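You operate a simulated robot arm through the tools that you are given. There is no shell and no other tool.

The job below is to be done with a simulated robot arm. You get a single attempt, and the scene is never put back.

Task
Free the red winch latch, ease that winch till the stem pointer reads 0 and latch it again.
Fine: latch the other winch first.

Only the result counts: the job must be done as asked and must still hold three seconds after the hand-in. Knocking over, shifting, dropping, spilling or breaking anything else fails it.

Robot
A 7-joint arm with a three-finger gripper, fixed in place. Base frame: the origin is on the floor under the middle of its stand, x ahead of it, y to its left, z up. Readings come in m, rad, newtons and seconds.
It reaches about 1.342 m from its shoulder. Its first joint turns from -2.897 to 2.897 rad. Payload 2.69 kg.
Tool frame: the origin (TCP) lies between the finger pads and is the grasp point; the fingertips stand 0.03 m ahead of it; z points along the fingers, y is the line along which they close. The gripper opens to 0.128 m; its body begins 0.117 m behind the TCP.
Orientation is that of the tool frame in the base frame, as [roll, pitch, yaw] about the fixed x, y, z axes, in that order (R = Rz(yaw) Ry(pitch) Rx(roll)). With the fingers straight down and closing along the base's y, the tool's x points along the base's -x, its y along +y and its z along -z.

Tools
- The arm moves only by the tool nudge_tool. Its argument "increments" is a list of rows, each a list of 7 numbers: the shift along the tool's x, y, z in m, then the turn, a rotation vector about the tool's x, y, z in rad, then the closure in counts, from 0 (fully open) to 255 (shut). In form: [[tx, ty, tz, wx, wy, wz, claw], ...]. A call has 1 to 20 rows; each row is the pose to reach, as a shift and turn from the pose commanded when the call began, along the tool's axes at that moment. Each row takes 0.2 s and may step no farther than 0.05 m and 0.15 rad from the row before; otherwise, or with a gripper value out of range, the whole call is refused. A pose out of reach is approached as far as the arm can. The call stops where the force on the tool passes 40 N (or 10 N more than at its start, if that is more) or the arm is blocked; 0.2 s more then pass. The fingers move at their own pace (about 0.127 m/s each) and stop on an object; they squeeze with about 37 N. The grip force told is the motor's: it shows also when the fingers shut on nothing. Time passes only in rows, and 0.2 s behind the last, so rows that repeat a pose let the fingers close. The reply holds the time, the measured pose of the TCP, the force on the tool along the base axes, the opening and the grip force, in the units named above and with some noise, with the torque about the TCP (base axes, N m) and any sound that the robot's microphone picked up.
- Cameras (640 x 400 px; columns grow to the right, rows downward): "scene" is fixed at [0.399, -0.6388, 1.4443]; the picture's right is [0.98, -0.21, 0.00], its down [-0.08, -0.37, -0.93] and it looks along [0.19, 0.91, -0.38] (base axes); focal length 313 px, centre (320, 200). "wrist" rides on the gripper at [0.058, 0.054, -0.131] in the tool frame; the picture's right is [-0.68, 0.74, 0.00], its down [-0.62, -0.57, -0.55] and it looks along [-0.40, -0.37, 0.84] (tool axes); focal length 234 px, centre (320, 200). There is no depth. A picture from a camera that has moved, and an enlarged one, comes with that camera's place and axes in the base frame and with its lens. The place of the scene camera against the robot may be out by one fixed shift of up to 0.018 m in any direction.
- capture(camera): a new picture of that camera. No time passes.
- lift_body(by): moves the trunk up (or, below 0, down) by that many m; the arm rides with it, the base frame stays. It gives what a move gives, with no picture.
- zoom(camera, box): a new picture of the part [left, top, right, bottom] of that camera's present view, enlarged. No time passes.
- job_done(): hands the job in; it is judged then, once.

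Places have to be worked out from the pictures, the camera data and where the tool is seen. Open the gripper and draw the arm clear of the work before you hand the job in, unless the task says otherwise.

The tools are called after "Call:" as a command line: name --pt "numbers of a row" for each row, then --argument value for the rest, lists and objects as JSON in quotes. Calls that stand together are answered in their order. nudge_tool: Moves the arm, as the interface text tells. Its arguments: {"type":"object","properties":{"increments":{"type":"array","items":{"type":"array","items":{"type":"number"}}}},"required":["increments"]} The other tools are called the same way: lift_body (by) moves the trunk up or down; capture (camera) takes a picture; zoom (camera, box) takes an enlarged picture of a part of a camera's view; job_done () hands the job in.

At the start:

```text
t: 0.0
position: [0.532, 0.4522, 1.1859]
orientation: [3.141, 0.0, -3.141]
wrist_force: [0.5, -0.5, 0.1]
ft_torque: [-0.02, -0.01, 0.01]
opening: 0.1282
grip_force: 0.0
trunk travel left (down, up): [-0.15, 0.2]
```

scene: 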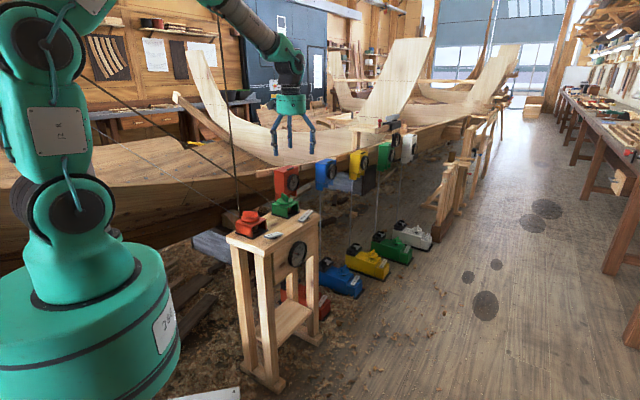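
wrist: 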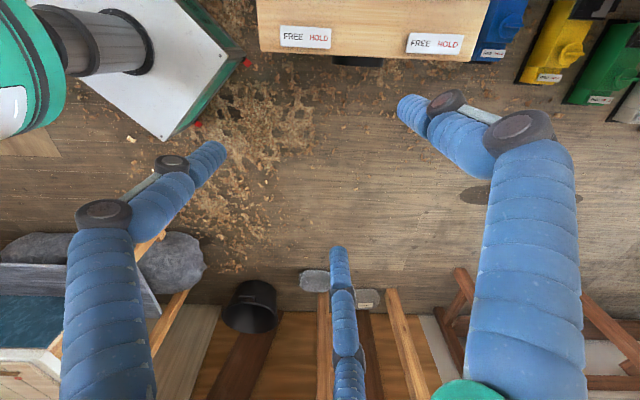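

I see a small stand with a red and a green winch on top, a dial on its front, and several coloured blocks and weights nearby. I'll zoom in on the stand and the surrounding items before moving anything.

Call:
zoom --camera "scene" --box '[210, 180, 350, 280]'

Call:
zoom --camera "scene" --box '[220, 100, 460, 300]'

Call:
zoom --camera "wrist" --box '[240, 0, 640, 120]'

```text
4.00 times, centred on (280, 230) of scene
camera zoom: at [0.399, -0.6388, 1.4443], right [0.98, -0.21, 0.0], down [-0.08, -0.37, -0.93], along [0.19, 0.91, -0.38], focal length 1251 px, centre (480, 80)
```

zoom: 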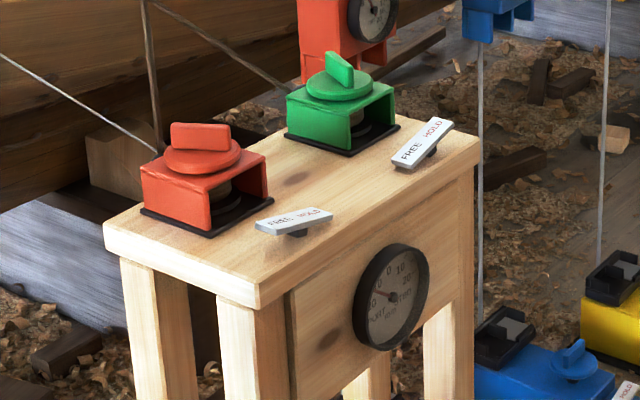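

```text
2.00 times, centred on (340, 200) of scene
camera zoom: at [0.399, -0.6388, 1.4443], right [0.98, -0.21, 0.0], down [-0.08, -0.37, -0.93], along [0.19, 0.91, -0.38], focal length 626 px, centre (280, 200)
```

zoom: 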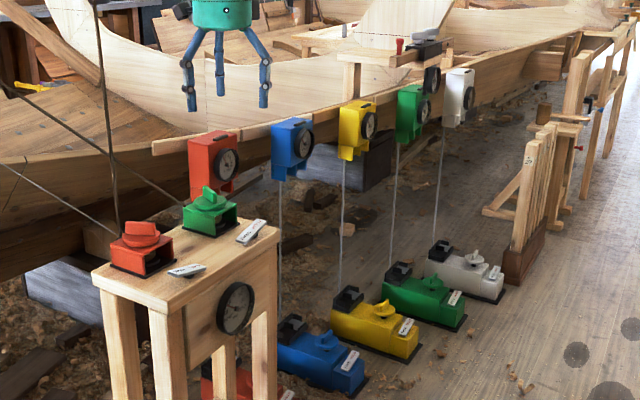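

```text
1.60 times, centred on (440, 60) of wrist
camera zoom: at [0.4721, 0.5056, 1.3179], right [0.68, 0.74, 0.0], down [0.62, -0.57, 0.55], along [0.4, -0.37, -0.84], focal length 375 px, centre (128, 424)
```

zoom: 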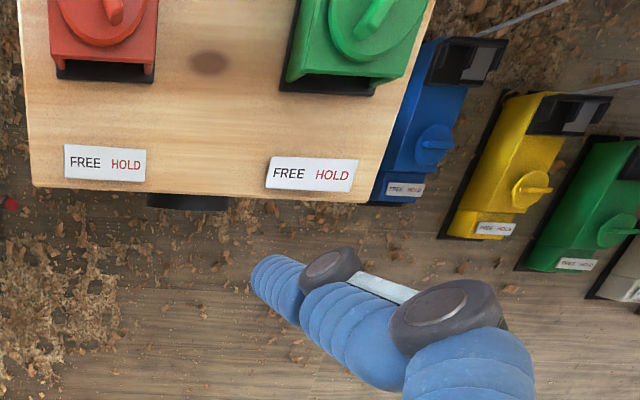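

The stand holds a red and a green winch, each with a FREE/HOLD plate, plus a dial. I'll enlarge the dial, both plates and the knobs to read their present state.

Call:
zoom --camera "scene" --box '[284, 234, 324, 274]'

Call:
zoom --camera "scene" --box '[230, 200, 300, 245]'

Call:
zoom --camera "scene" --box '[270, 185, 330, 225]'

Call:
zoom --camera "scene" --box '[260, 150, 360, 220]'

Call:
zoom --camera "scene" --box '[270, 270, 350, 330]'

Call:
zoom --camera "scene" --box '[300, 60, 440, 140]'

```text
10.00 times, centred on (304, 254) of scene
camera zoom: at [0.399, -0.6388, 1.4443], right [0.98, -0.21, 0.0], down [-0.08, -0.37, -0.93], along [0.19, 0.91, -0.38], focal length 3128 px, centre (480, -340)
```

zoom: 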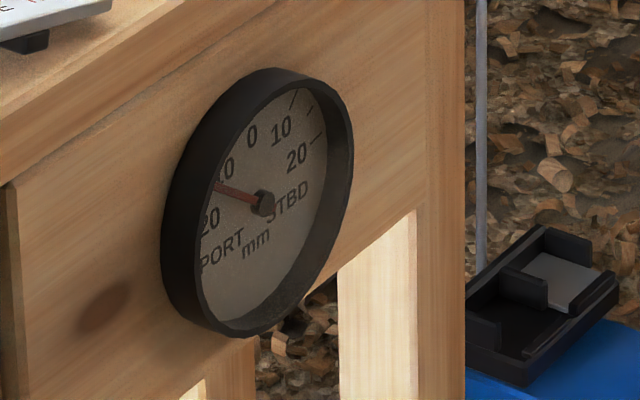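

```text
8.89 times, centred on (265, 222) of scene
camera zoom: at [0.399, -0.6388, 1.4443], right [0.98, -0.21, 0.0], down [-0.08, -0.37, -0.93], along [0.19, 0.91, -0.38], focal length 2780 px, centre (809, 0)
```

zoom: 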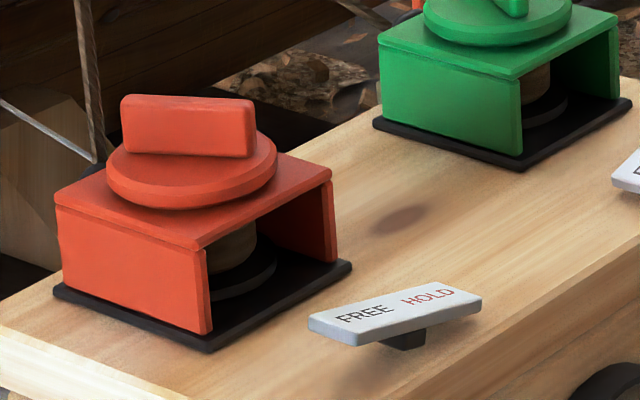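

```text
10.00 times, centred on (300, 205) of scene
camera zoom: at [0.399, -0.6388, 1.4443], right [0.98, -0.21, 0.0], down [-0.08, -0.37, -0.93], along [0.19, 0.91, -0.38], focal length 3128 px, centre (520, 150)
```

zoom: 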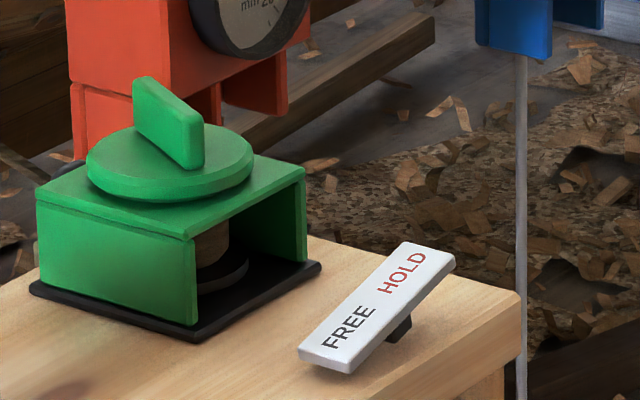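

```text
5.71 times, centred on (310, 185) of scene
camera zoom: at [0.399, -0.6388, 1.4443], right [0.98, -0.21, 0.0], down [-0.08, -0.37, -0.93], along [0.19, 0.91, -0.38], focal length 1787 px, centre (377, 286)
```

zoom: 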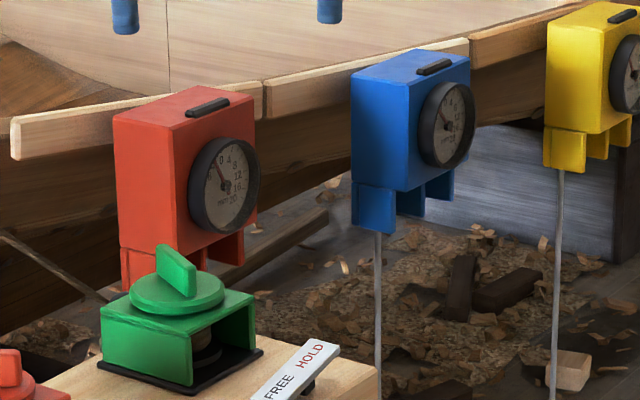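

```text
6.67 times, centred on (310, 300) of scene
camera zoom: at [0.399, -0.6388, 1.4443], right [0.98, -0.21, 0.0], down [-0.08, -0.37, -0.93], along [0.19, 0.91, -0.38], focal length 2085 px, centre (387, -467)
```

zoom: 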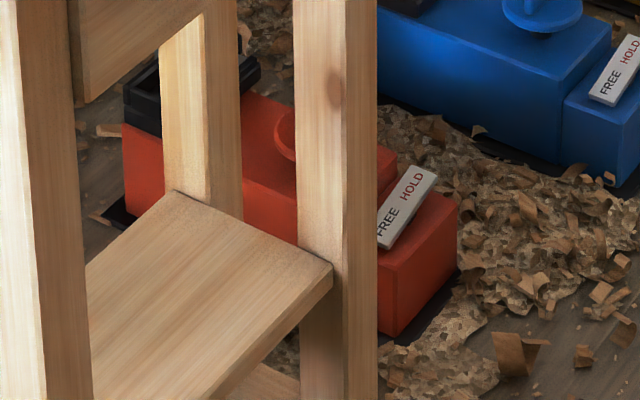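

```text
4.57 times, centred on (370, 100) of scene
camera zoom: at [0.399, -0.6388, 1.4443], right [0.98, -0.21, 0.0], down [-0.08, -0.37, -0.93], along [0.19, 0.91, -0.38], focal length 1430 px, centre (91, 657)
```

zoom: 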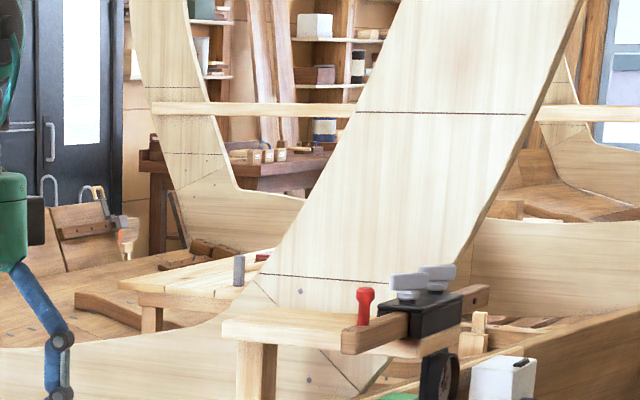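

The red latch's HOLD end seems to be down (held) while the green latch's FREE end is down. From both cameras I place the red plate near [0.443, 0.499, 0.83] and the green plate near [0.602, 0.657, 0.83]. I'll look at the ropes near the winches and at the gripper before moving.

Call:
zoom --camera "scene" --box '[60, 0, 340, 240]'

Call:
zoom --camera "scene" --box '[210, 60, 340, 220]'

Call:
zoom --camera "wrist" --box '[240, 0, 400, 60]'

Call:
zoom --camera "wrist" --box '[360, 0, 520, 60]'

```text
1.67 times, centred on (200, 120) of scene
camera zoom: at [0.399, -0.6388, 1.4443], right [0.98, -0.21, 0.0], down [-0.08, -0.37, -0.93], along [0.19, 0.91, -0.38], focal length 521 px, centre (520, 333)
```

zoom: 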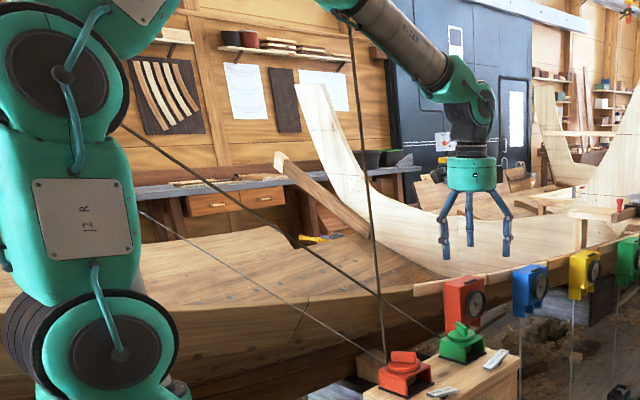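

```text
2.50 times, centred on (275, 140) of scene
camera zoom: at [0.399, -0.6388, 1.4443], right [0.98, -0.21, 0.0], down [-0.08, -0.37, -0.93], along [0.19, 0.91, -0.38], focal length 782 px, centre (432, 350)
```

zoom: 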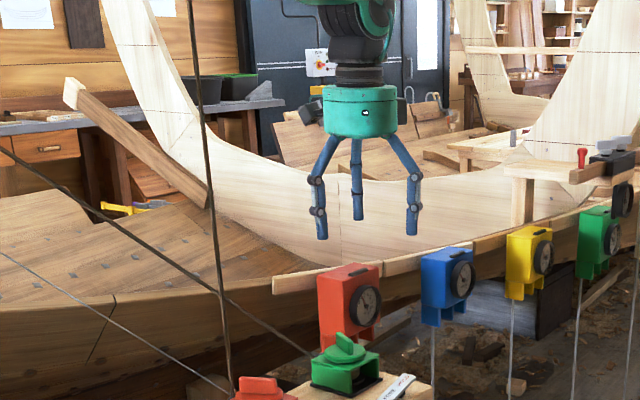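

```text
4.00 times, centred on (320, 30) of wrist
camera zoom: at [0.4721, 0.5056, 1.3179], right [0.68, 0.74, 0.0], down [0.62, -0.57, 0.55], along [0.4, -0.37, -0.84], focal length 937 px, centre (320, 880)
```

zoom: 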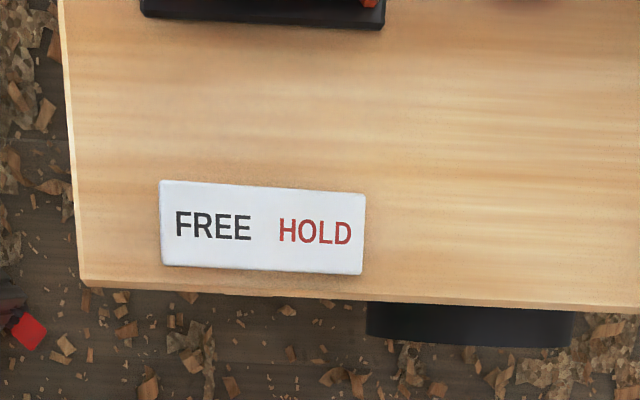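

```text
4.00 times, centred on (440, 30) of wrist
camera zoom: at [0.4721, 0.5056, 1.3179], right [0.68, 0.74, 0.0], down [0.62, -0.57, 0.55], along [0.4, -0.37, -0.84], focal length 937 px, centre (-160, 880)
```

zoom: 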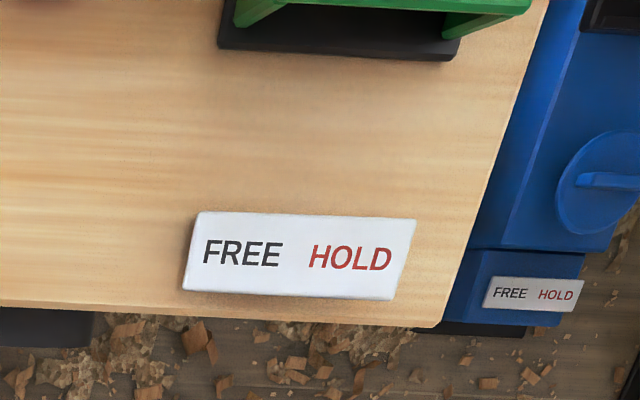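

Ropes rise from behind the winches, so I'll keep clear of them. I'll tilt the gripper about the TCP by 0.7 rad so the wrist camera looks up the picture towards the stand from the front.

Call:
nudge_tool --pt "0 0 0 -0.0952 0.1036 0 0" --pt "0 0 0 -0.1904 0.2072 0 0" --pt "0 0 0 -0.2856 0.3108 0 0" --pt "0 0 0 -0.3808 0.4144 0 0" --pt "0 0 0 -0.476 0.518 0 0" --pt "0 0 0 -0.476 0.518 0 0"

Call:
capture --camera "wrist"

Call:
capture --camera "scene"

```text
t: 1.4
position: [0.5317, 0.4504, 1.1866]
orientation: [2.618, -0.498, -3.007]
wrist_force: [0.0, -1.3, -0.8]
ft_torque: [0.01, 0.01, 0.04]
opening: 0.128
grip_force: 0.0
trunk travel left (down, up): [-0.15, 0.2]
```

```text
taken
camera wrist: at [0.5494, 0.4351, 1.3381], right [0.68, 0.74, 0.0], down [0.73, -0.67, -0.12], along [-0.09, 0.08, -0.99], focal length 234 px, centre (320, 200)
```

wrist: 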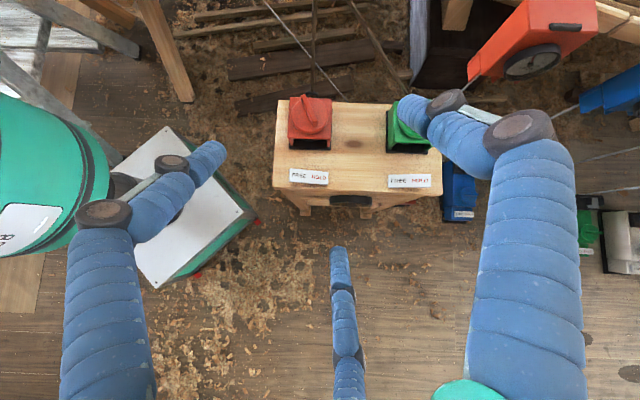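

```text
taken
```

scene: 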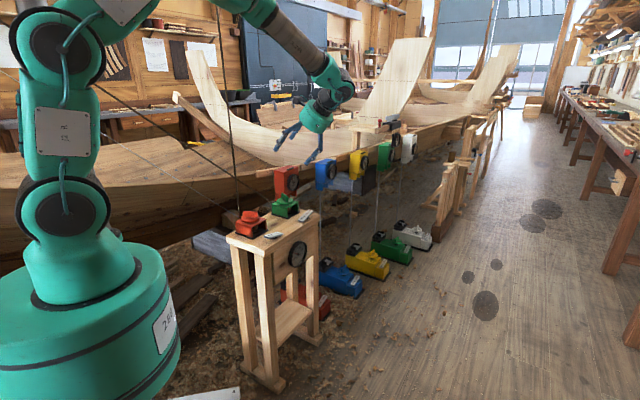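

The wrist camera now looks down at the whole stand top. I'll enlarge it to locate knobs, plates and ropes.

Call:
zoom --camera "wrist" --box '[250, 0, 460, 220]'

Call:
zoom --camera "wrist" --box '[270, 80, 350, 200]'

Call:
zoom --camera "wrist" --box '[370, 80, 450, 200]'

```text
1.82 times, centred on (355, 110) of wrist
camera zoom: at [0.5494, 0.4351, 1.3381], right [0.68, 0.74, 0.0], down [0.73, -0.67, -0.12], along [-0.09, 0.08, -0.99], focal length 426 px, centre (256, 364)
```

zoom: 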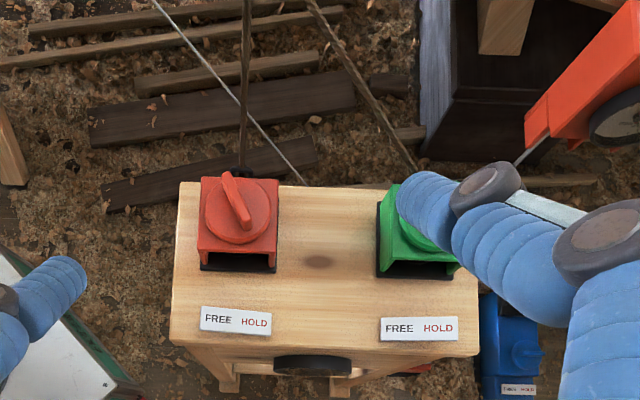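

```text
3.33 times, centred on (310, 140) of wrist
camera zoom: at [0.5494, 0.4351, 1.3381], right [0.68, 0.74, 0.0], down [0.73, -0.67, -0.12], along [-0.09, 0.08, -0.99], focal length 781 px, centre (353, 400)
```

zoom: 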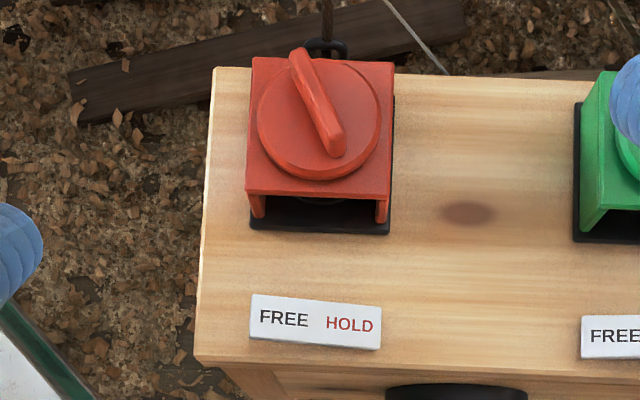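

```text
3.33 times, centred on (410, 140) of wrist
camera zoom: at [0.5494, 0.4351, 1.3381], right [0.68, 0.74, 0.0], down [0.73, -0.67, -0.12], along [-0.09, 0.08, -0.99], focal length 781 px, centre (20, 400)
```

zoom: 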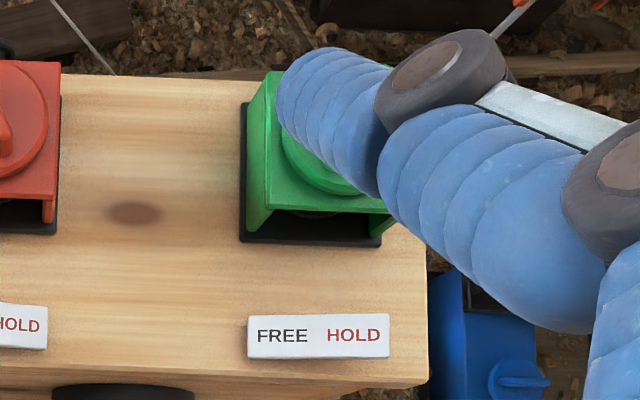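

The stand is yawed about 45°. The red knob sits near [0.36, 0.58], with a near-vertical rope about 8 cm behind it that I must stay clear of. Next I'll return the gripper to vertical and shut the fingers to see where the closed fingertips sit.

Call:
nudge_tool --pt "0 0 0 0.0952 -0.1036 0 255" --pt "0 0 0 0.1904 -0.2072 0 255" --pt "0 0 0 0.2856 -0.3108 0 255" --pt "0 0 0 0.3808 -0.4144 0 255" --pt "0 0 0 0.476 -0.518 0 255" --pt "0 0 0 0.476 -0.518 0 255" --pt "0 0 0 0.476 -0.518 0 255"

Call:
capture --camera "wrist"

Call:
zoom --camera "scene" --box '[220, 40, 360, 180]'

```text
t: 3.0
position: [0.5324, 0.4517, 1.1877]
orientation: [-3.141, -0.001, -3.141]
wrist_force: [-0.5, 0.7, -0.4]
ft_torque: [0.0, 0.0, -0.01]
opening: 0.002
grip_force: 31.4
trunk travel left (down, up): [-0.15, 0.2]
```

```text
taken
camera wrist: at [0.4723, 0.5055, 1.3182], right [0.68, 0.74, 0.0], down [0.62, -0.56, 0.55], along [0.4, -0.37, -0.84], focal length 234 px, centre (320, 200)
```

wrist: 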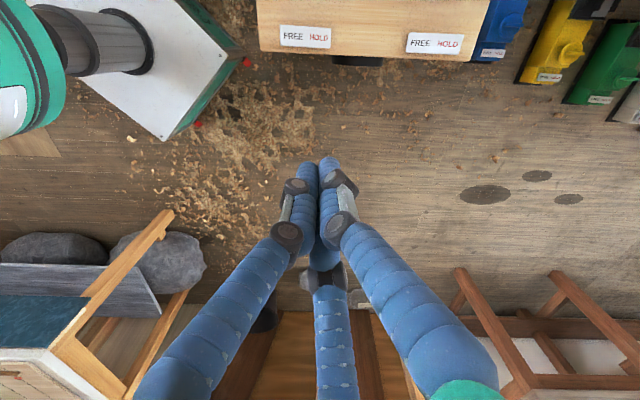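

```text
2.86 times, centred on (290, 110) of scene
camera zoom: at [0.399, -0.6388, 1.4443], right [0.98, -0.21, 0.0], down [-0.08, -0.37, -0.93], along [0.19, 0.91, -0.38], focal length 894 px, centre (406, 457)
```

zoom: 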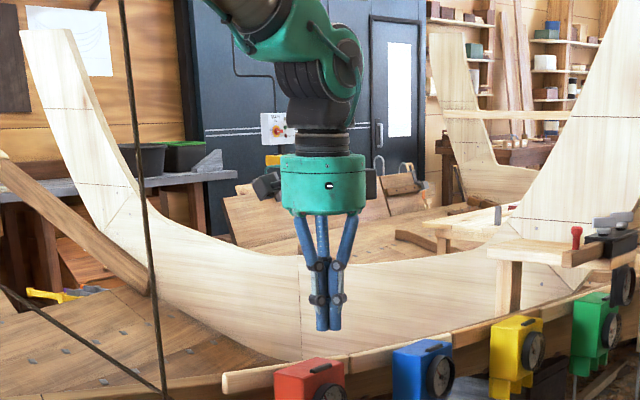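

Closed fingertips converge on the tool axis, so the closed hand can serve as a poker. I'll move it above the HOLD end of the green plate at about [0.629, 0.679], still well above the table, and check with both cameras.

Call:
nudge_tool --pt "-0.0139 0.0324 0.0286 0 0 0 255" --pt "-0.0277 0.0649 0.0571 0 0 0 255" --pt "-0.0416 0.0973 0.0857 0 0 0 255" --pt "-0.0554 0.1297 0.1143 0 0 0 255" --pt "-0.0693 0.1621 0.1429 0 0 0 255" --pt "-0.0831 0.1946 0.1714 0 0 0 255" --pt "-0.097 0.227 0.2 0 0 0 255" --pt "-0.097 0.227 0.2 0 0 0 255"

Call:
capture --camera "wrist"

Call:
zoom --camera "scene" --box '[230, 100, 370, 240]'

```text
t: 4.8
position: [0.6279, 0.6804, 0.9859]
orientation: [-3.139, -0.002, 3.141]
wrist_force: [-0.1, -0.2, -1.3]
ft_torque: [-0.05, 0.02, 0.01]
opening: 0.0024
grip_force: 31.9
trunk travel left (down, up): [-0.15, 0.2]
```

```text
taken
camera wrist: at [0.5692, 0.7343, 1.116], right [0.68, 0.74, 0.0], down [0.62, -0.56, 0.55], along [0.4, -0.37, -0.84], focal length 234 px, centre (320, 200)
```

wrist: 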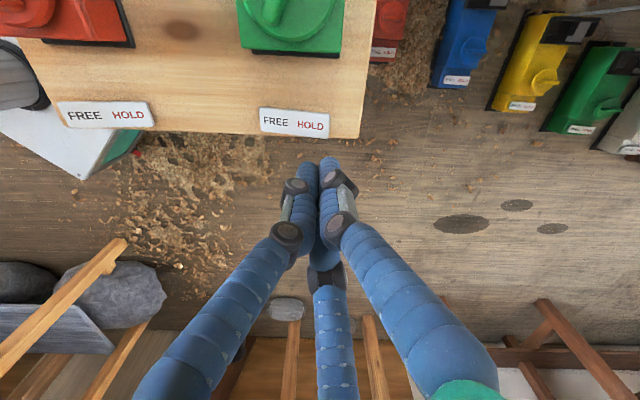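

```text
2.86 times, centred on (300, 170) of scene
camera zoom: at [0.399, -0.6388, 1.4443], right [0.98, -0.21, 0.0], down [-0.08, -0.37, -0.93], along [0.19, 0.91, -0.38], focal length 894 px, centre (377, 286)
```

zoom: 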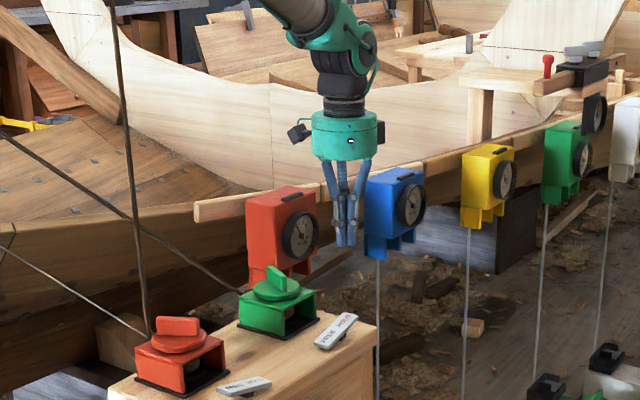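

From the closer view, I put the green HOLD end centre at about [0.622, 0.677] with its top near z 0.84. I'll shift slightly over it and come down to just above contact.

Call:
nudge_tool --pt "0.006 -0.003 0.03 0 0 0 255" --pt "0.006 -0.003 0.06 0 0 0 255" --pt "0.006 -0.003 0.08 0 0 0 255" --pt "0.006 -0.003 0.09 0 0 0 255" --pt "0.006 -0.003 0.09 0 0 0 255"

Call:
zoom --camera "wrist" --box '[200, 0, 440, 200]'

Call:
zoom --camera "scene" --box '[260, 140, 360, 240]'

```text
t: 6.0
position: [0.6211, 0.6766, 0.897]
orientation: [3.14, -0.001, -3.141]
wrist_force: [0.1, -0.2, 0.8]
ft_torque: [0.0, 0.03, 0.01]
opening: 0.0022
grip_force: 31.3
trunk travel left (down, up): [-0.15, 0.2]
```

```text
2.00 times, centred on (320, 100) of wrist
camera zoom: at [0.5627, 0.7299, 1.0278], right [0.68, 0.74, 0.0], down [0.62, -0.57, 0.55], along [0.4, -0.37, -0.84], focal length 468 px, centre (320, 400)
```

zoom: 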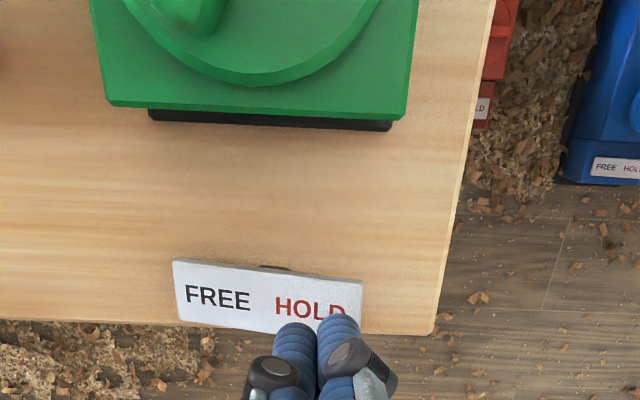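

```text
4.00 times, centred on (310, 190) of scene
camera zoom: at [0.399, -0.6388, 1.4443], right [0.98, -0.21, 0.0], down [-0.08, -0.37, -0.93], along [0.19, 0.91, -0.38], focal length 1251 px, centre (360, 240)
```

zoom: 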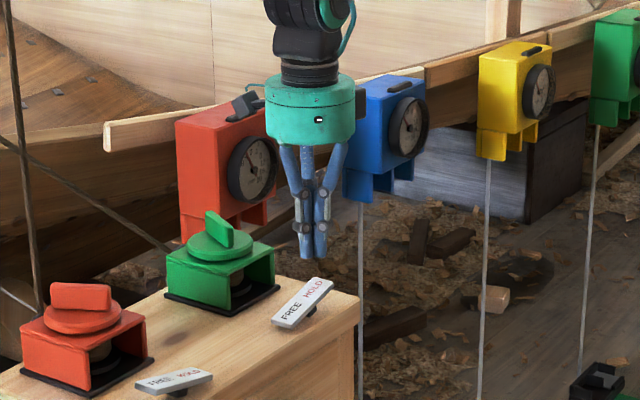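

The fingertips hover just above the green HOLD end. I'll shift 5 mm back onto its centre line and press down in small steps, watching force and sound.

Call:
nudge_tool --pt "0 0.005 0.008 0 0 0 255" --pt "0 0.005 0.016 0 0 0 255" --pt "0 0.005 0.022 0 0 0 255" --pt "0 0.005 0.027 0 0 0 255" --pt "0 0.005 0.032 0 0 0 255" --pt "0 0.005 0.036 0 0 0 255" --pt "0 0.005 0.04 0 0 0 255"

Call:
zoom --camera "wrist" --box '[200, 0, 440, 200]'

Call:
zoom --camera "scene" --box '[270, 180, 340, 230]'

```text
t: 7.6
position: [0.6222, 0.6811, 0.8556]
orientation: [-3.14, 0.0, 3.141]
wrist_force: [-0.3, 0.3, -0.9]
ft_torque: [-0.03, 0.0, 0.02]
opening: 0.0021
grip_force: 31.3
trunk travel left (down, up): [-0.15, 0.2]
```

```text
2.00 times, centred on (320, 100) of wrist
camera zoom: at [0.563, 0.7346, 0.9875], right [0.68, 0.74, 0.0], down [0.62, -0.56, 0.55], along [0.4, -0.37, -0.84], focal length 468 px, centre (320, 400)
```

zoom: 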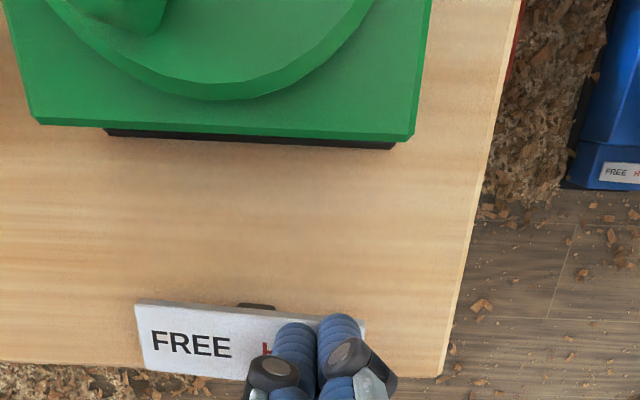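

```text
8.00 times, centred on (305, 205) of scene
camera zoom: at [0.399, -0.6388, 1.4443], right [0.98, -0.21, 0.0], down [-0.08, -0.37, -0.93], along [0.19, 0.91, -0.38], focal length 2502 px, centre (440, 160)
```

zoom: 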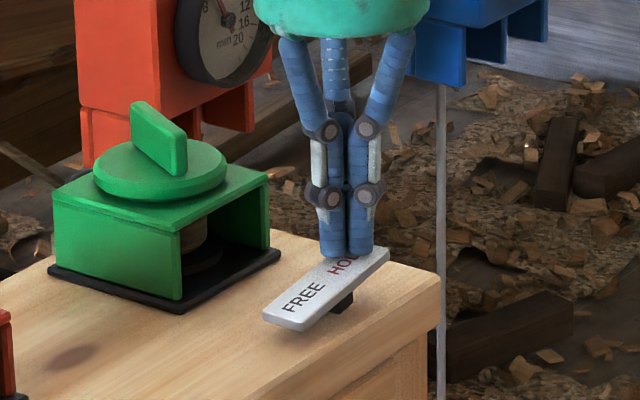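

No contact force yet with the fingertips nominally at z 0.826; the plate still looks HOLD-end-up. I'll keep pressing in small steps.

Call:
nudge_tool --pt "0 0 0.004 0 0 0 255" --pt "0 0 0.008 0 0 0 255" --pt "0 0 0.012 0 0 0 255" --pt "0 0 0.016 0 0 0 255" --pt "0 0 0.02 0 0 0 255"

Call:
zoom --camera "wrist" --box '[200, 0, 440, 200]'

Call:
zoom --camera "scene" --box '[270, 180, 340, 230]'

```text
t: 8.8
position: [0.6255, 0.6858, 0.8484]
orientation: [3.133, 0.007, 3.141]
wrist_force: [4.6, 4.7, 7.0]
ft_torque: [0.05, 0.01, -0.04]
opening: 0.0021
grip_force: 31.3
trunk travel left (down, up): [-0.15, 0.2]
stopped in row 5: the force on the tool passed its limit at 44 N (the readings are from after the stop); the commanded pose is now the measured one
```

```text
2.00 times, centred on (320, 100) of wrist
camera zoom: at [0.5652, 0.7373, 0.9783], right [0.68, 0.74, 0.01], down [0.61, -0.57, 0.55], along [0.41, -0.36, -0.84], focal length 468 px, centre (320, 400)
```

zoom: 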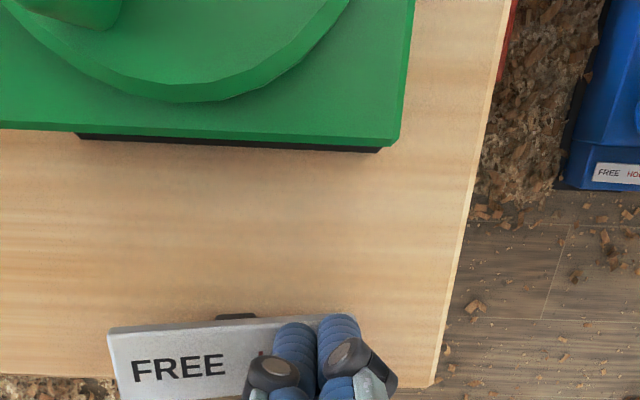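

```text
8.00 times, centred on (305, 205) of scene
camera zoom: at [0.399, -0.6388, 1.4443], right [0.98, -0.21, 0.0], down [-0.08, -0.37, -0.93], along [0.19, 0.91, -0.38], focal length 2502 px, centre (440, 160)
```

zoom: 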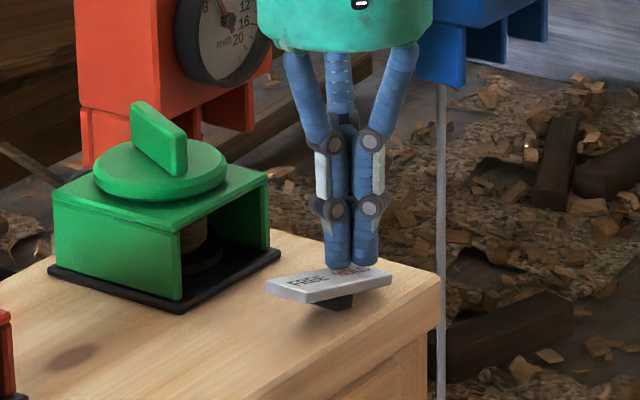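

The green plate has tipped over: its FREE end is now up and HOLD end down, resting on its stop. I'll raise the hand and confirm it stays there.

Call:
nudge_tool --pt "0 0 -0.03 0 0 0 255" --pt "0 0 -0.07 0 0 0 255" --pt "0 0 -0.11 0 0 0 255" --pt "0 0 -0.15 0 0 0 255" --pt "0 0 -0.15 0 0 0 255"

Call:
capture --camera "wrist"

Call:
zoom --camera "scene" --box '[225, 180, 335, 280]'

Call:
zoom --camera "scene" --box '[284, 234, 324, 274]'

```text
t: 9.9
position: [0.6225, 0.6821, 0.9955]
orientation: [3.135, 0.006, 3.141]
wrist_force: [-0.9, -0.4, -0.1]
ft_torque: [0.03, 0.0, 0.01]
opening: 0.0021
grip_force: 31.7
trunk travel left (down, up): [-0.15, 0.2]
```

```text
taken
camera wrist: at [0.5627, 0.7355, 1.1264], right [0.68, 0.74, 0.01], down [0.61, -0.57, 0.55], along [0.41, -0.37, -0.84], focal length 234 px, centre (320, 200)
```

wrist: 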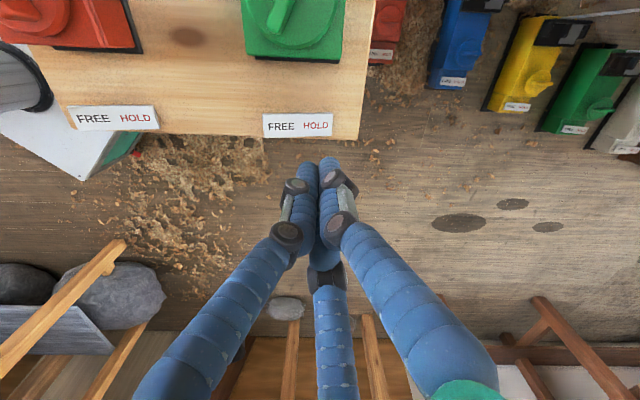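

```text
4.00 times, centred on (280, 230) of scene
camera zoom: at [0.399, -0.6388, 1.4443], right [0.98, -0.21, 0.0], down [-0.08, -0.37, -0.93], along [0.19, 0.91, -0.38], focal length 1251 px, centre (480, 80)
```

zoom: 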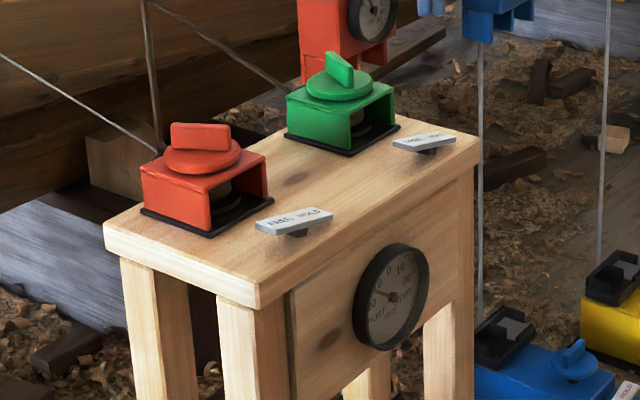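

```text
10.00 times, centred on (304, 254) of scene
camera zoom: at [0.399, -0.6388, 1.4443], right [0.98, -0.21, 0.0], down [-0.08, -0.37, -0.93], along [0.19, 0.91, -0.38], focal length 3128 px, centre (480, -340)
```

zoom: 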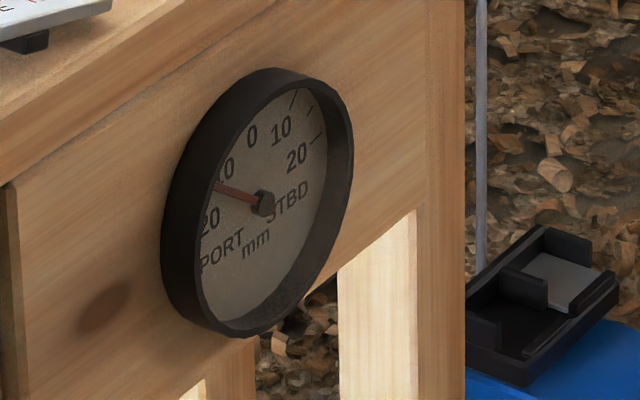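

The green latch now matches the red one (HOLD end down), so it is latched; the pointer still reads about 12 PORT. Next I move the closed hand along the front to above the FREE end of the red plate, about [0.424, 0.481].

Call:
nudge_tool --pt "0.0284 -0.0287 0.0 0 0 0 255" --pt "0.0567 -0.0574 0.0 0 0 0 255" --pt "0.0851 -0.0861 0.01 0 0 0 255" --pt "0.1134 -0.1149 0.02 0 0 0 255" --pt "0.1418 -0.1436 0.03 0 0 0 255" --pt "0.1701 -0.1723 0.045 0 0 0 255" --pt "0.1985 -0.201 0.0655 0 0 0 255" --pt "0.1985 -0.201 0.0655 0 0 0 255"

Call:
zoom --camera "wrist" --box '[180, 0, 460, 200]'

Call:
zoom --camera "scene" --box '[200, 120, 340, 260]'

```text
t: 11.8
position: [0.4257, 0.4805, 0.928]
orientation: [3.137, 0.006, -3.141]
wrist_force: [-0.3, -0.2, 0.6]
ft_torque: [0.03, -0.05, 0.03]
opening: 0.0021
grip_force: 31.6
trunk travel left (down, up): [-0.15, 0.2]
```

```text
2.00 times, centred on (320, 100) of wrist
camera zoom: at [0.3661, 0.5344, 1.0591], right [0.68, 0.74, 0.01], down [0.61, -0.57, 0.55], along [0.41, -0.37, -0.84], focal length 468 px, centre (320, 400)
```

zoom: 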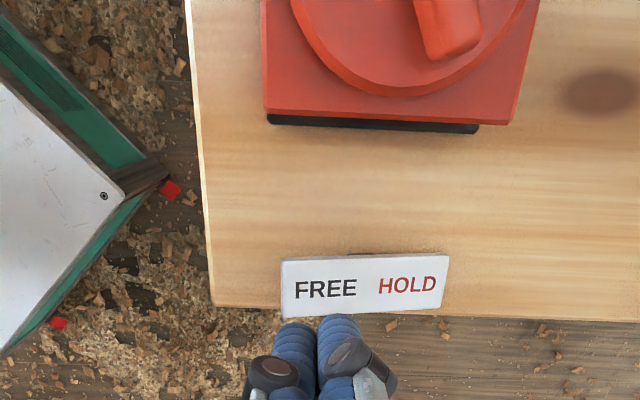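

```text
2.86 times, centred on (270, 190) of scene
camera zoom: at [0.399, -0.6388, 1.4443], right [0.98, -0.21, 0.0], down [-0.08, -0.37, -0.93], along [0.19, 0.91, -0.38], focal length 894 px, centre (463, 229)
```

zoom: 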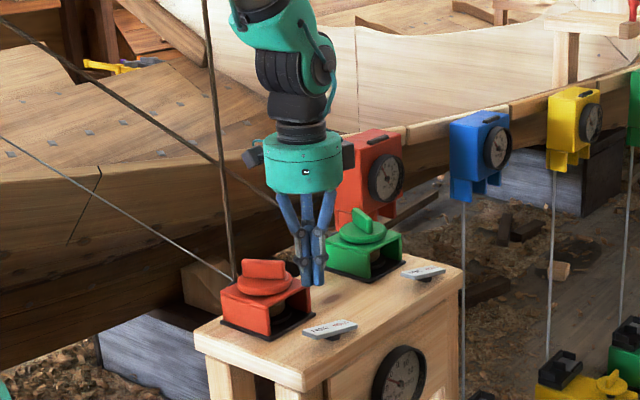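

The fingertips are over the red plate's FREE end, which I compute at about [0.423, 0.480]. I'll lower to just above contact first.

Call:
nudge_tool --pt "0.003 0 0.025 0 0 0 255" --pt "0.003 0 0.05 0 0 0 255" --pt "0.003 0 0.062 0 0 0 255" --pt "0.003 0 0.07 0 0 0 255" --pt "0.003 0 0.07 0 0 0 255"

Call:
zoom --camera "scene" --box '[230, 190, 310, 240]'

Call:
zoom --camera "wrist" --box '[180, 0, 460, 200]'

```text
t: 12.9
position: [0.4236, 0.482, 0.8575]
orientation: [3.136, 0.004, 3.141]
wrist_force: [0.1, 1.0, 0.2]
ft_torque: [0.0, 0.02, -0.04]
opening: 0.0021
grip_force: 30.9
trunk travel left (down, up): [-0.15, 0.2]
```

```text
8.00 times, centred on (270, 215) of scene
camera zoom: at [0.399, -0.6388, 1.4443], right [0.98, -0.21, 0.0], down [-0.08, -0.37, -0.93], along [0.19, 0.91, -0.38], focal length 2502 px, centre (720, 80)
```

zoom: 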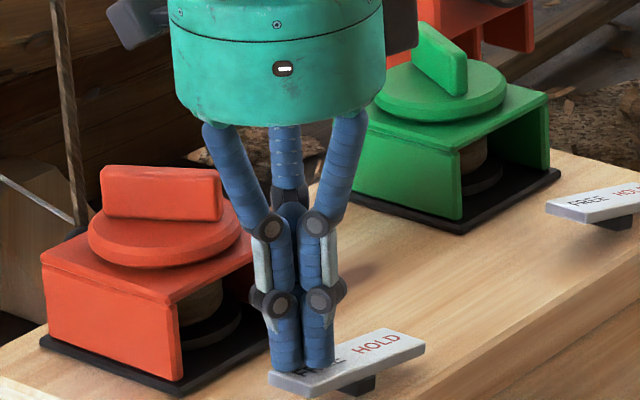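

```text
2.00 times, centred on (320, 100) of wrist
camera zoom: at [0.3631, 0.5349, 0.9886], right [0.68, 0.74, 0.01], down [0.61, -0.57, 0.55], along [0.41, -0.37, -0.84], focal length 468 px, centre (320, 400)
```

zoom: 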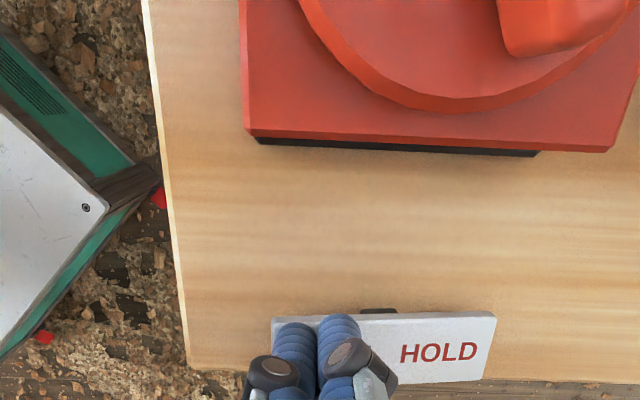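

Fingertips sit right over the FREE end of the red plate. I'll press in small steps and then look at the dial and knob immediately for any movement.

Call:
nudge_tool --pt "0 0 0.004 0 0 0 255" --pt "0 0 0.008 0 0 0 255" --pt "0 0 0.012 0 0 0 255" --pt "0 0 0.016 0 0 0 255" --pt "0 0 0.02 0 0 0 255" --pt "0 0 0.022 0 0 0 255"

Call:
zoom --camera "scene" --box '[230, 190, 310, 240]'

Call:
zoom --camera "scene" --box '[284, 234, 324, 274]'

Call:
zoom --camera "wrist" --box '[180, 0, 460, 200]'

```text
t: 13.9
position: [0.423, 0.4832, 0.8481]
orientation: [3.135, 0.006, -3.139]
wrist_force: [-9.7, -11.6, 26.6]
ft_torque: [0.09, 0.11, -0.03]
opening: 0.0023
grip_force: 31.1
trunk travel left (down, up): [-0.15, 0.2]
stopped in row 4: the force on the tool passed its limit at 48 N (the readings are from after the stop); the commanded pose is now the measured one
```

```text
8.00 times, centred on (270, 215) of scene
camera zoom: at [0.399, -0.6388, 1.4443], right [0.98, -0.21, 0.0], down [-0.08, -0.37, -0.93], along [0.19, 0.91, -0.38], focal length 2502 px, centre (720, 80)
```

zoom: 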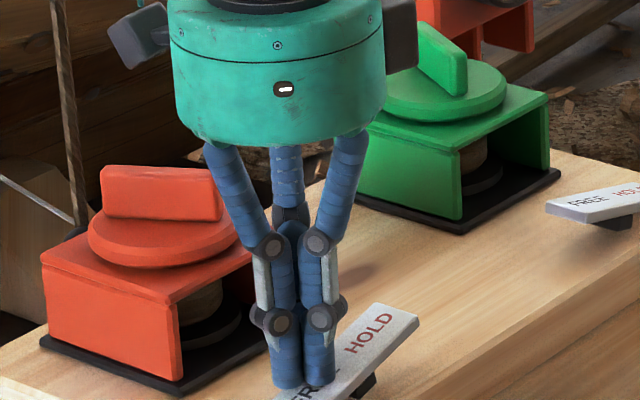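

```text
10.00 times, centred on (304, 254) of scene
camera zoom: at [0.399, -0.6388, 1.4443], right [0.98, -0.21, 0.0], down [-0.08, -0.37, -0.93], along [0.19, 0.91, -0.38], focal length 3128 px, centre (480, -340)
```

zoom: 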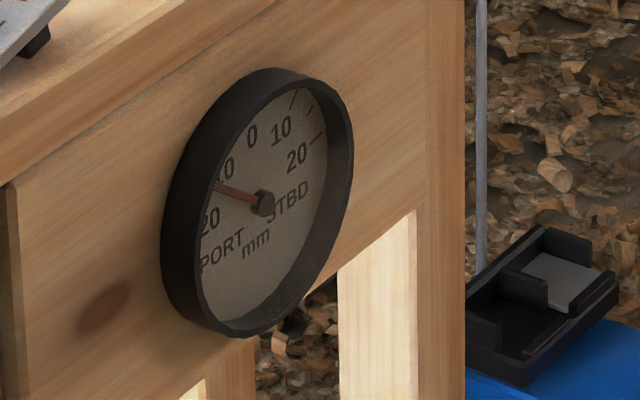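

```text
2.00 times, centred on (320, 100) of wrist
camera zoom: at [0.3627, 0.5347, 0.9786], right [0.68, 0.74, 0.01], down [0.61, -0.57, 0.55], along [0.41, -0.37, -0.84], focal length 468 px, centre (320, 400)
```

zoom: 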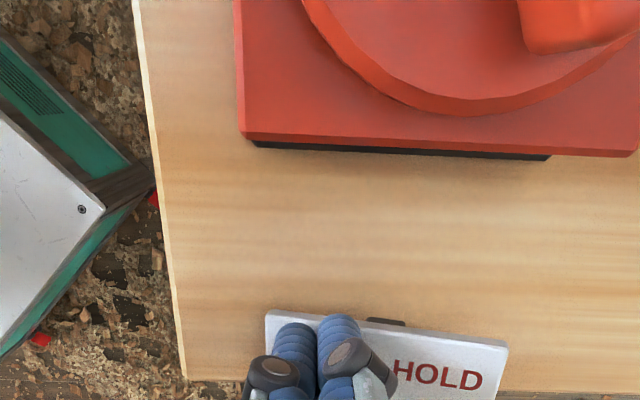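

The red latch is now FREE (HOLD end up), and neither the knob nor the pointer has moved on its own. I'll rise, back off to the front and tilt the hand so the wrist camera gets a clean view of the red knob.

Call:
nudge_tool --pt "0 0 -0.03 0 0 0 255" --pt "0 0 -0.07 0 0 0 255" --pt "0 0 -0.11 0 0 0 255" --pt "-0.012 -0.012 -0.15 -0.1 0.1 0 255" --pt "-0.025 -0.025 -0.19 -0.2 0.2 0 255" --pt "-0.038 -0.038 -0.2 -0.3 0.3 0 255" --pt "-0.05 -0.05 -0.2 -0.35 0.35 0 255" --pt "-0.05 -0.05 -0.2 -0.35 0.35 0 255"

Call:
capture --camera "wrist"

Call:
zoom --camera "scene" --box '[225, 180, 335, 280]'

```text
t: 15.7
position: [0.4733, 0.4332, 1.0454]
orientation: [2.768, -0.337, -3.076]
wrist_force: [0.8, -1.0, 0.5]
ft_torque: [0.03, 0.03, 0.02]
opening: 0.0021
grip_force: 31.2
trunk travel left (down, up): [-0.15, 0.2]
```

```text
taken
camera wrist: at [0.4644, 0.4343, 1.1979], right [0.68, 0.73, 0.03], down [0.73, -0.68, 0.08], along [0.08, -0.04, -1.0], focal length 234 px, centre (320, 200)
```

wrist: 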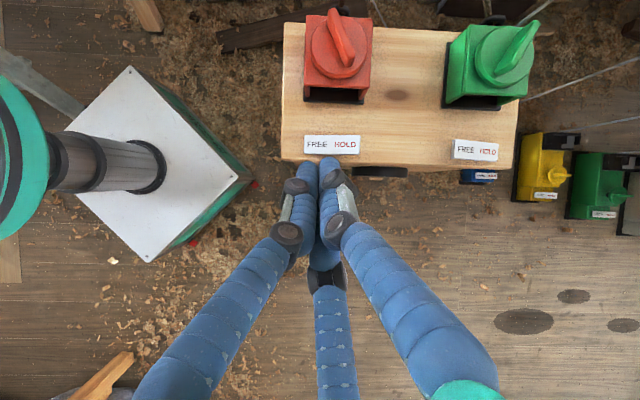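

```text
4.00 times, centred on (280, 230) of scene
camera zoom: at [0.399, -0.6388, 1.4443], right [0.98, -0.21, 0.0], down [-0.08, -0.37, -0.93], along [0.19, 0.91, -0.38], focal length 1251 px, centre (480, 80)
```

zoom: 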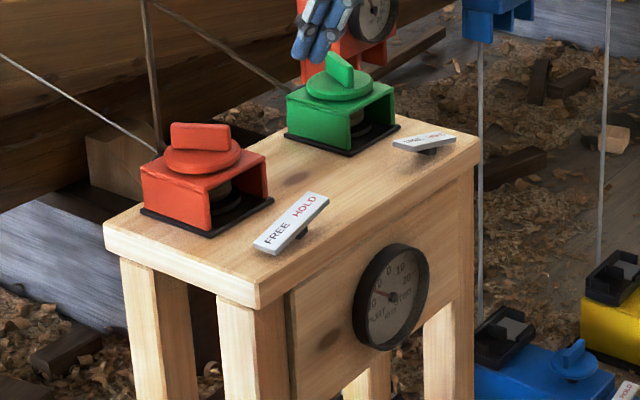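

Red latch reads FREE and green reads HOLD, as wanted. I'll enlarge the red knob from here to work out the fin's angle and position.

Call:
zoom --camera "wrist" --box '[280, 0, 400, 120]'

Call:
zoom --camera "scene" --box '[235, 200, 285, 240]'

```text
3.33 times, centred on (340, 60) of wrist
camera zoom: at [0.4644, 0.4343, 1.1979], right [0.68, 0.73, 0.03], down [0.73, -0.68, 0.08], along [0.08, -0.04, -1.0], focal length 781 px, centre (253, 667)
```

zoom: 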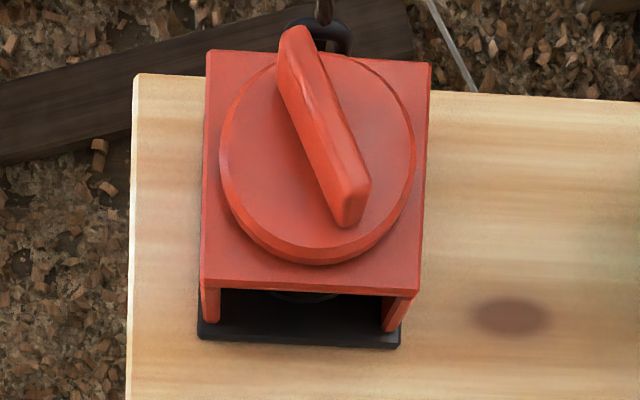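

```text
10.00 times, centred on (260, 220) of scene
camera zoom: at [0.399, -0.6388, 1.4443], right [0.98, -0.21, 0.0], down [-0.08, -0.37, -0.93], along [0.19, 0.91, -0.38], focal length 3128 px, centre (920, 0)
```

zoom: 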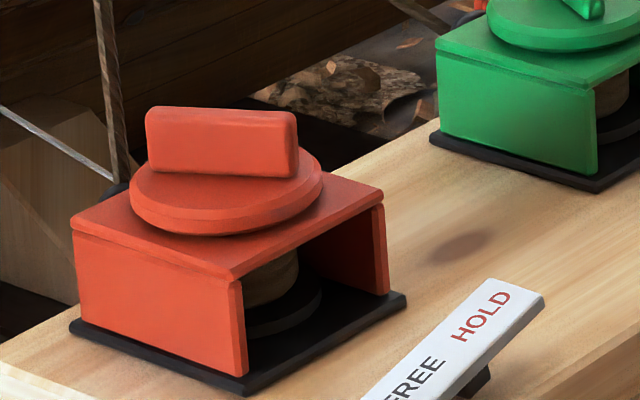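

The fin centre works out at about [0.357, 0.580], top near z 0.896, lying at roughly -18° in yaw; the disc top is near 0.872. I'll go to a stand-off pose leaning towards the front (away from the rope), fingers half open and aligned to the fin, then check.

Call:
nudge_tool --pt "0.0034 0.0244 0.0216 0.0466 0.0604 0.0969 150" --pt "0.0068 0.0488 0.0433 0.0933 0.1208 0.1937 150" --pt "0.0102 0.0732 0.0649 0.1399 0.1811 0.2906 150" --pt "0.0136 0.0976 0.0865 0.1865 0.2415 0.3874 150" --pt "0.0136 0.0976 0.0865 0.1865 0.2415 0.3874 150"

Call:
capture --camera "wrist"

Call:
zoom --camera "scene" --box '[190, 110, 350, 250]'

```text
t: 16.9
position: [0.4366, 0.5516, 1.006]
orientation: [-3.137, -0.647, 2.825]
wrist_force: [0.7, 0.9, -0.4]
ft_torque: [-0.04, 0.08, -0.01]
opening: 0.0527
grip_force: 0.0
trunk travel left (down, up): [-0.15, 0.2]
```

```text
taken
camera wrist: at [0.4836, 0.5943, 1.1454], right [0.74, 0.53, -0.41], down [0.61, -0.79, 0.07], along [-0.29, -0.3, -0.91], focal length 234 px, centre (320, 200)
```

wrist: 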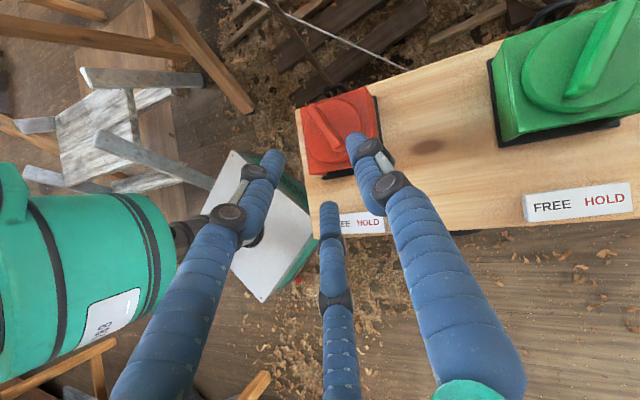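

```text
2.86 times, centred on (270, 180) of scene
camera zoom: at [0.399, -0.6388, 1.4443], right [0.98, -0.21, 0.0], down [-0.08, -0.37, -0.93], along [0.19, 0.91, -0.38], focal length 894 px, centre (463, 257)
```

zoom: 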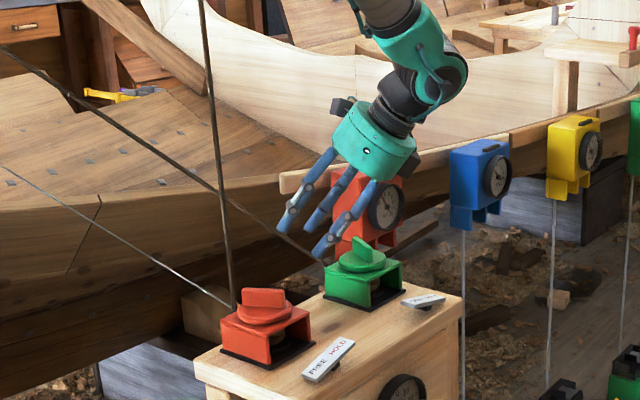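

The hand is at its stand-off, leaning forward and clear of the ropes. I'll enlarge the knob between the fingers to refine the fin position.

Call:
zoom --camera "wrist" --box '[250, 60, 410, 220]'

Call:
zoom --camera "scene" --box '[235, 150, 315, 230]'

```text
2.50 times, centred on (330, 140) of wrist
camera zoom: at [0.4836, 0.5943, 1.1454], right [0.74, 0.53, -0.41], down [0.61, -0.79, 0.07], along [-0.29, -0.3, -0.91], focal length 585 px, centre (295, 350)
```

zoom: 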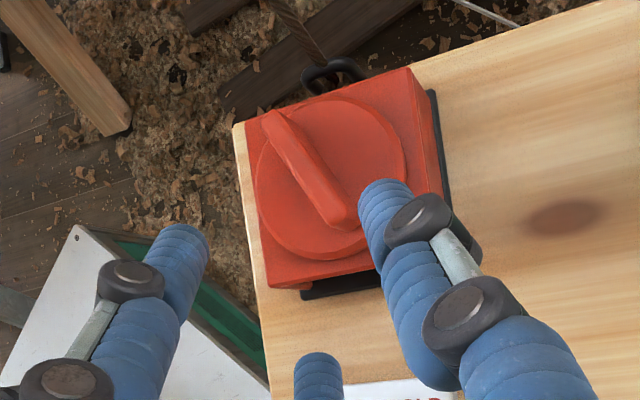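

```text
5.00 times, centred on (275, 190) of scene
camera zoom: at [0.399, -0.6388, 1.4443], right [0.98, -0.21, 0.0], down [-0.08, -0.37, -0.93], along [0.19, 0.91, -0.38], focal length 1564 px, centre (545, 250)
```

zoom: 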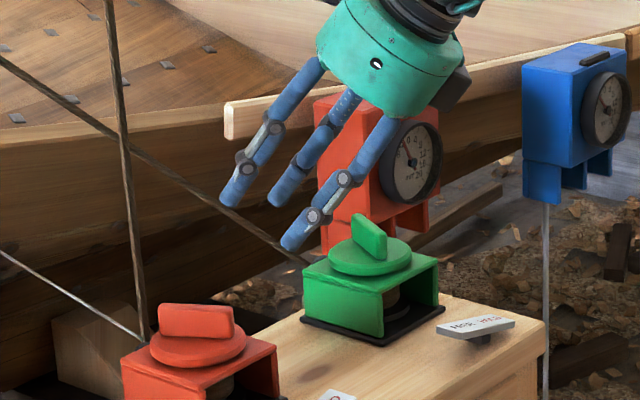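

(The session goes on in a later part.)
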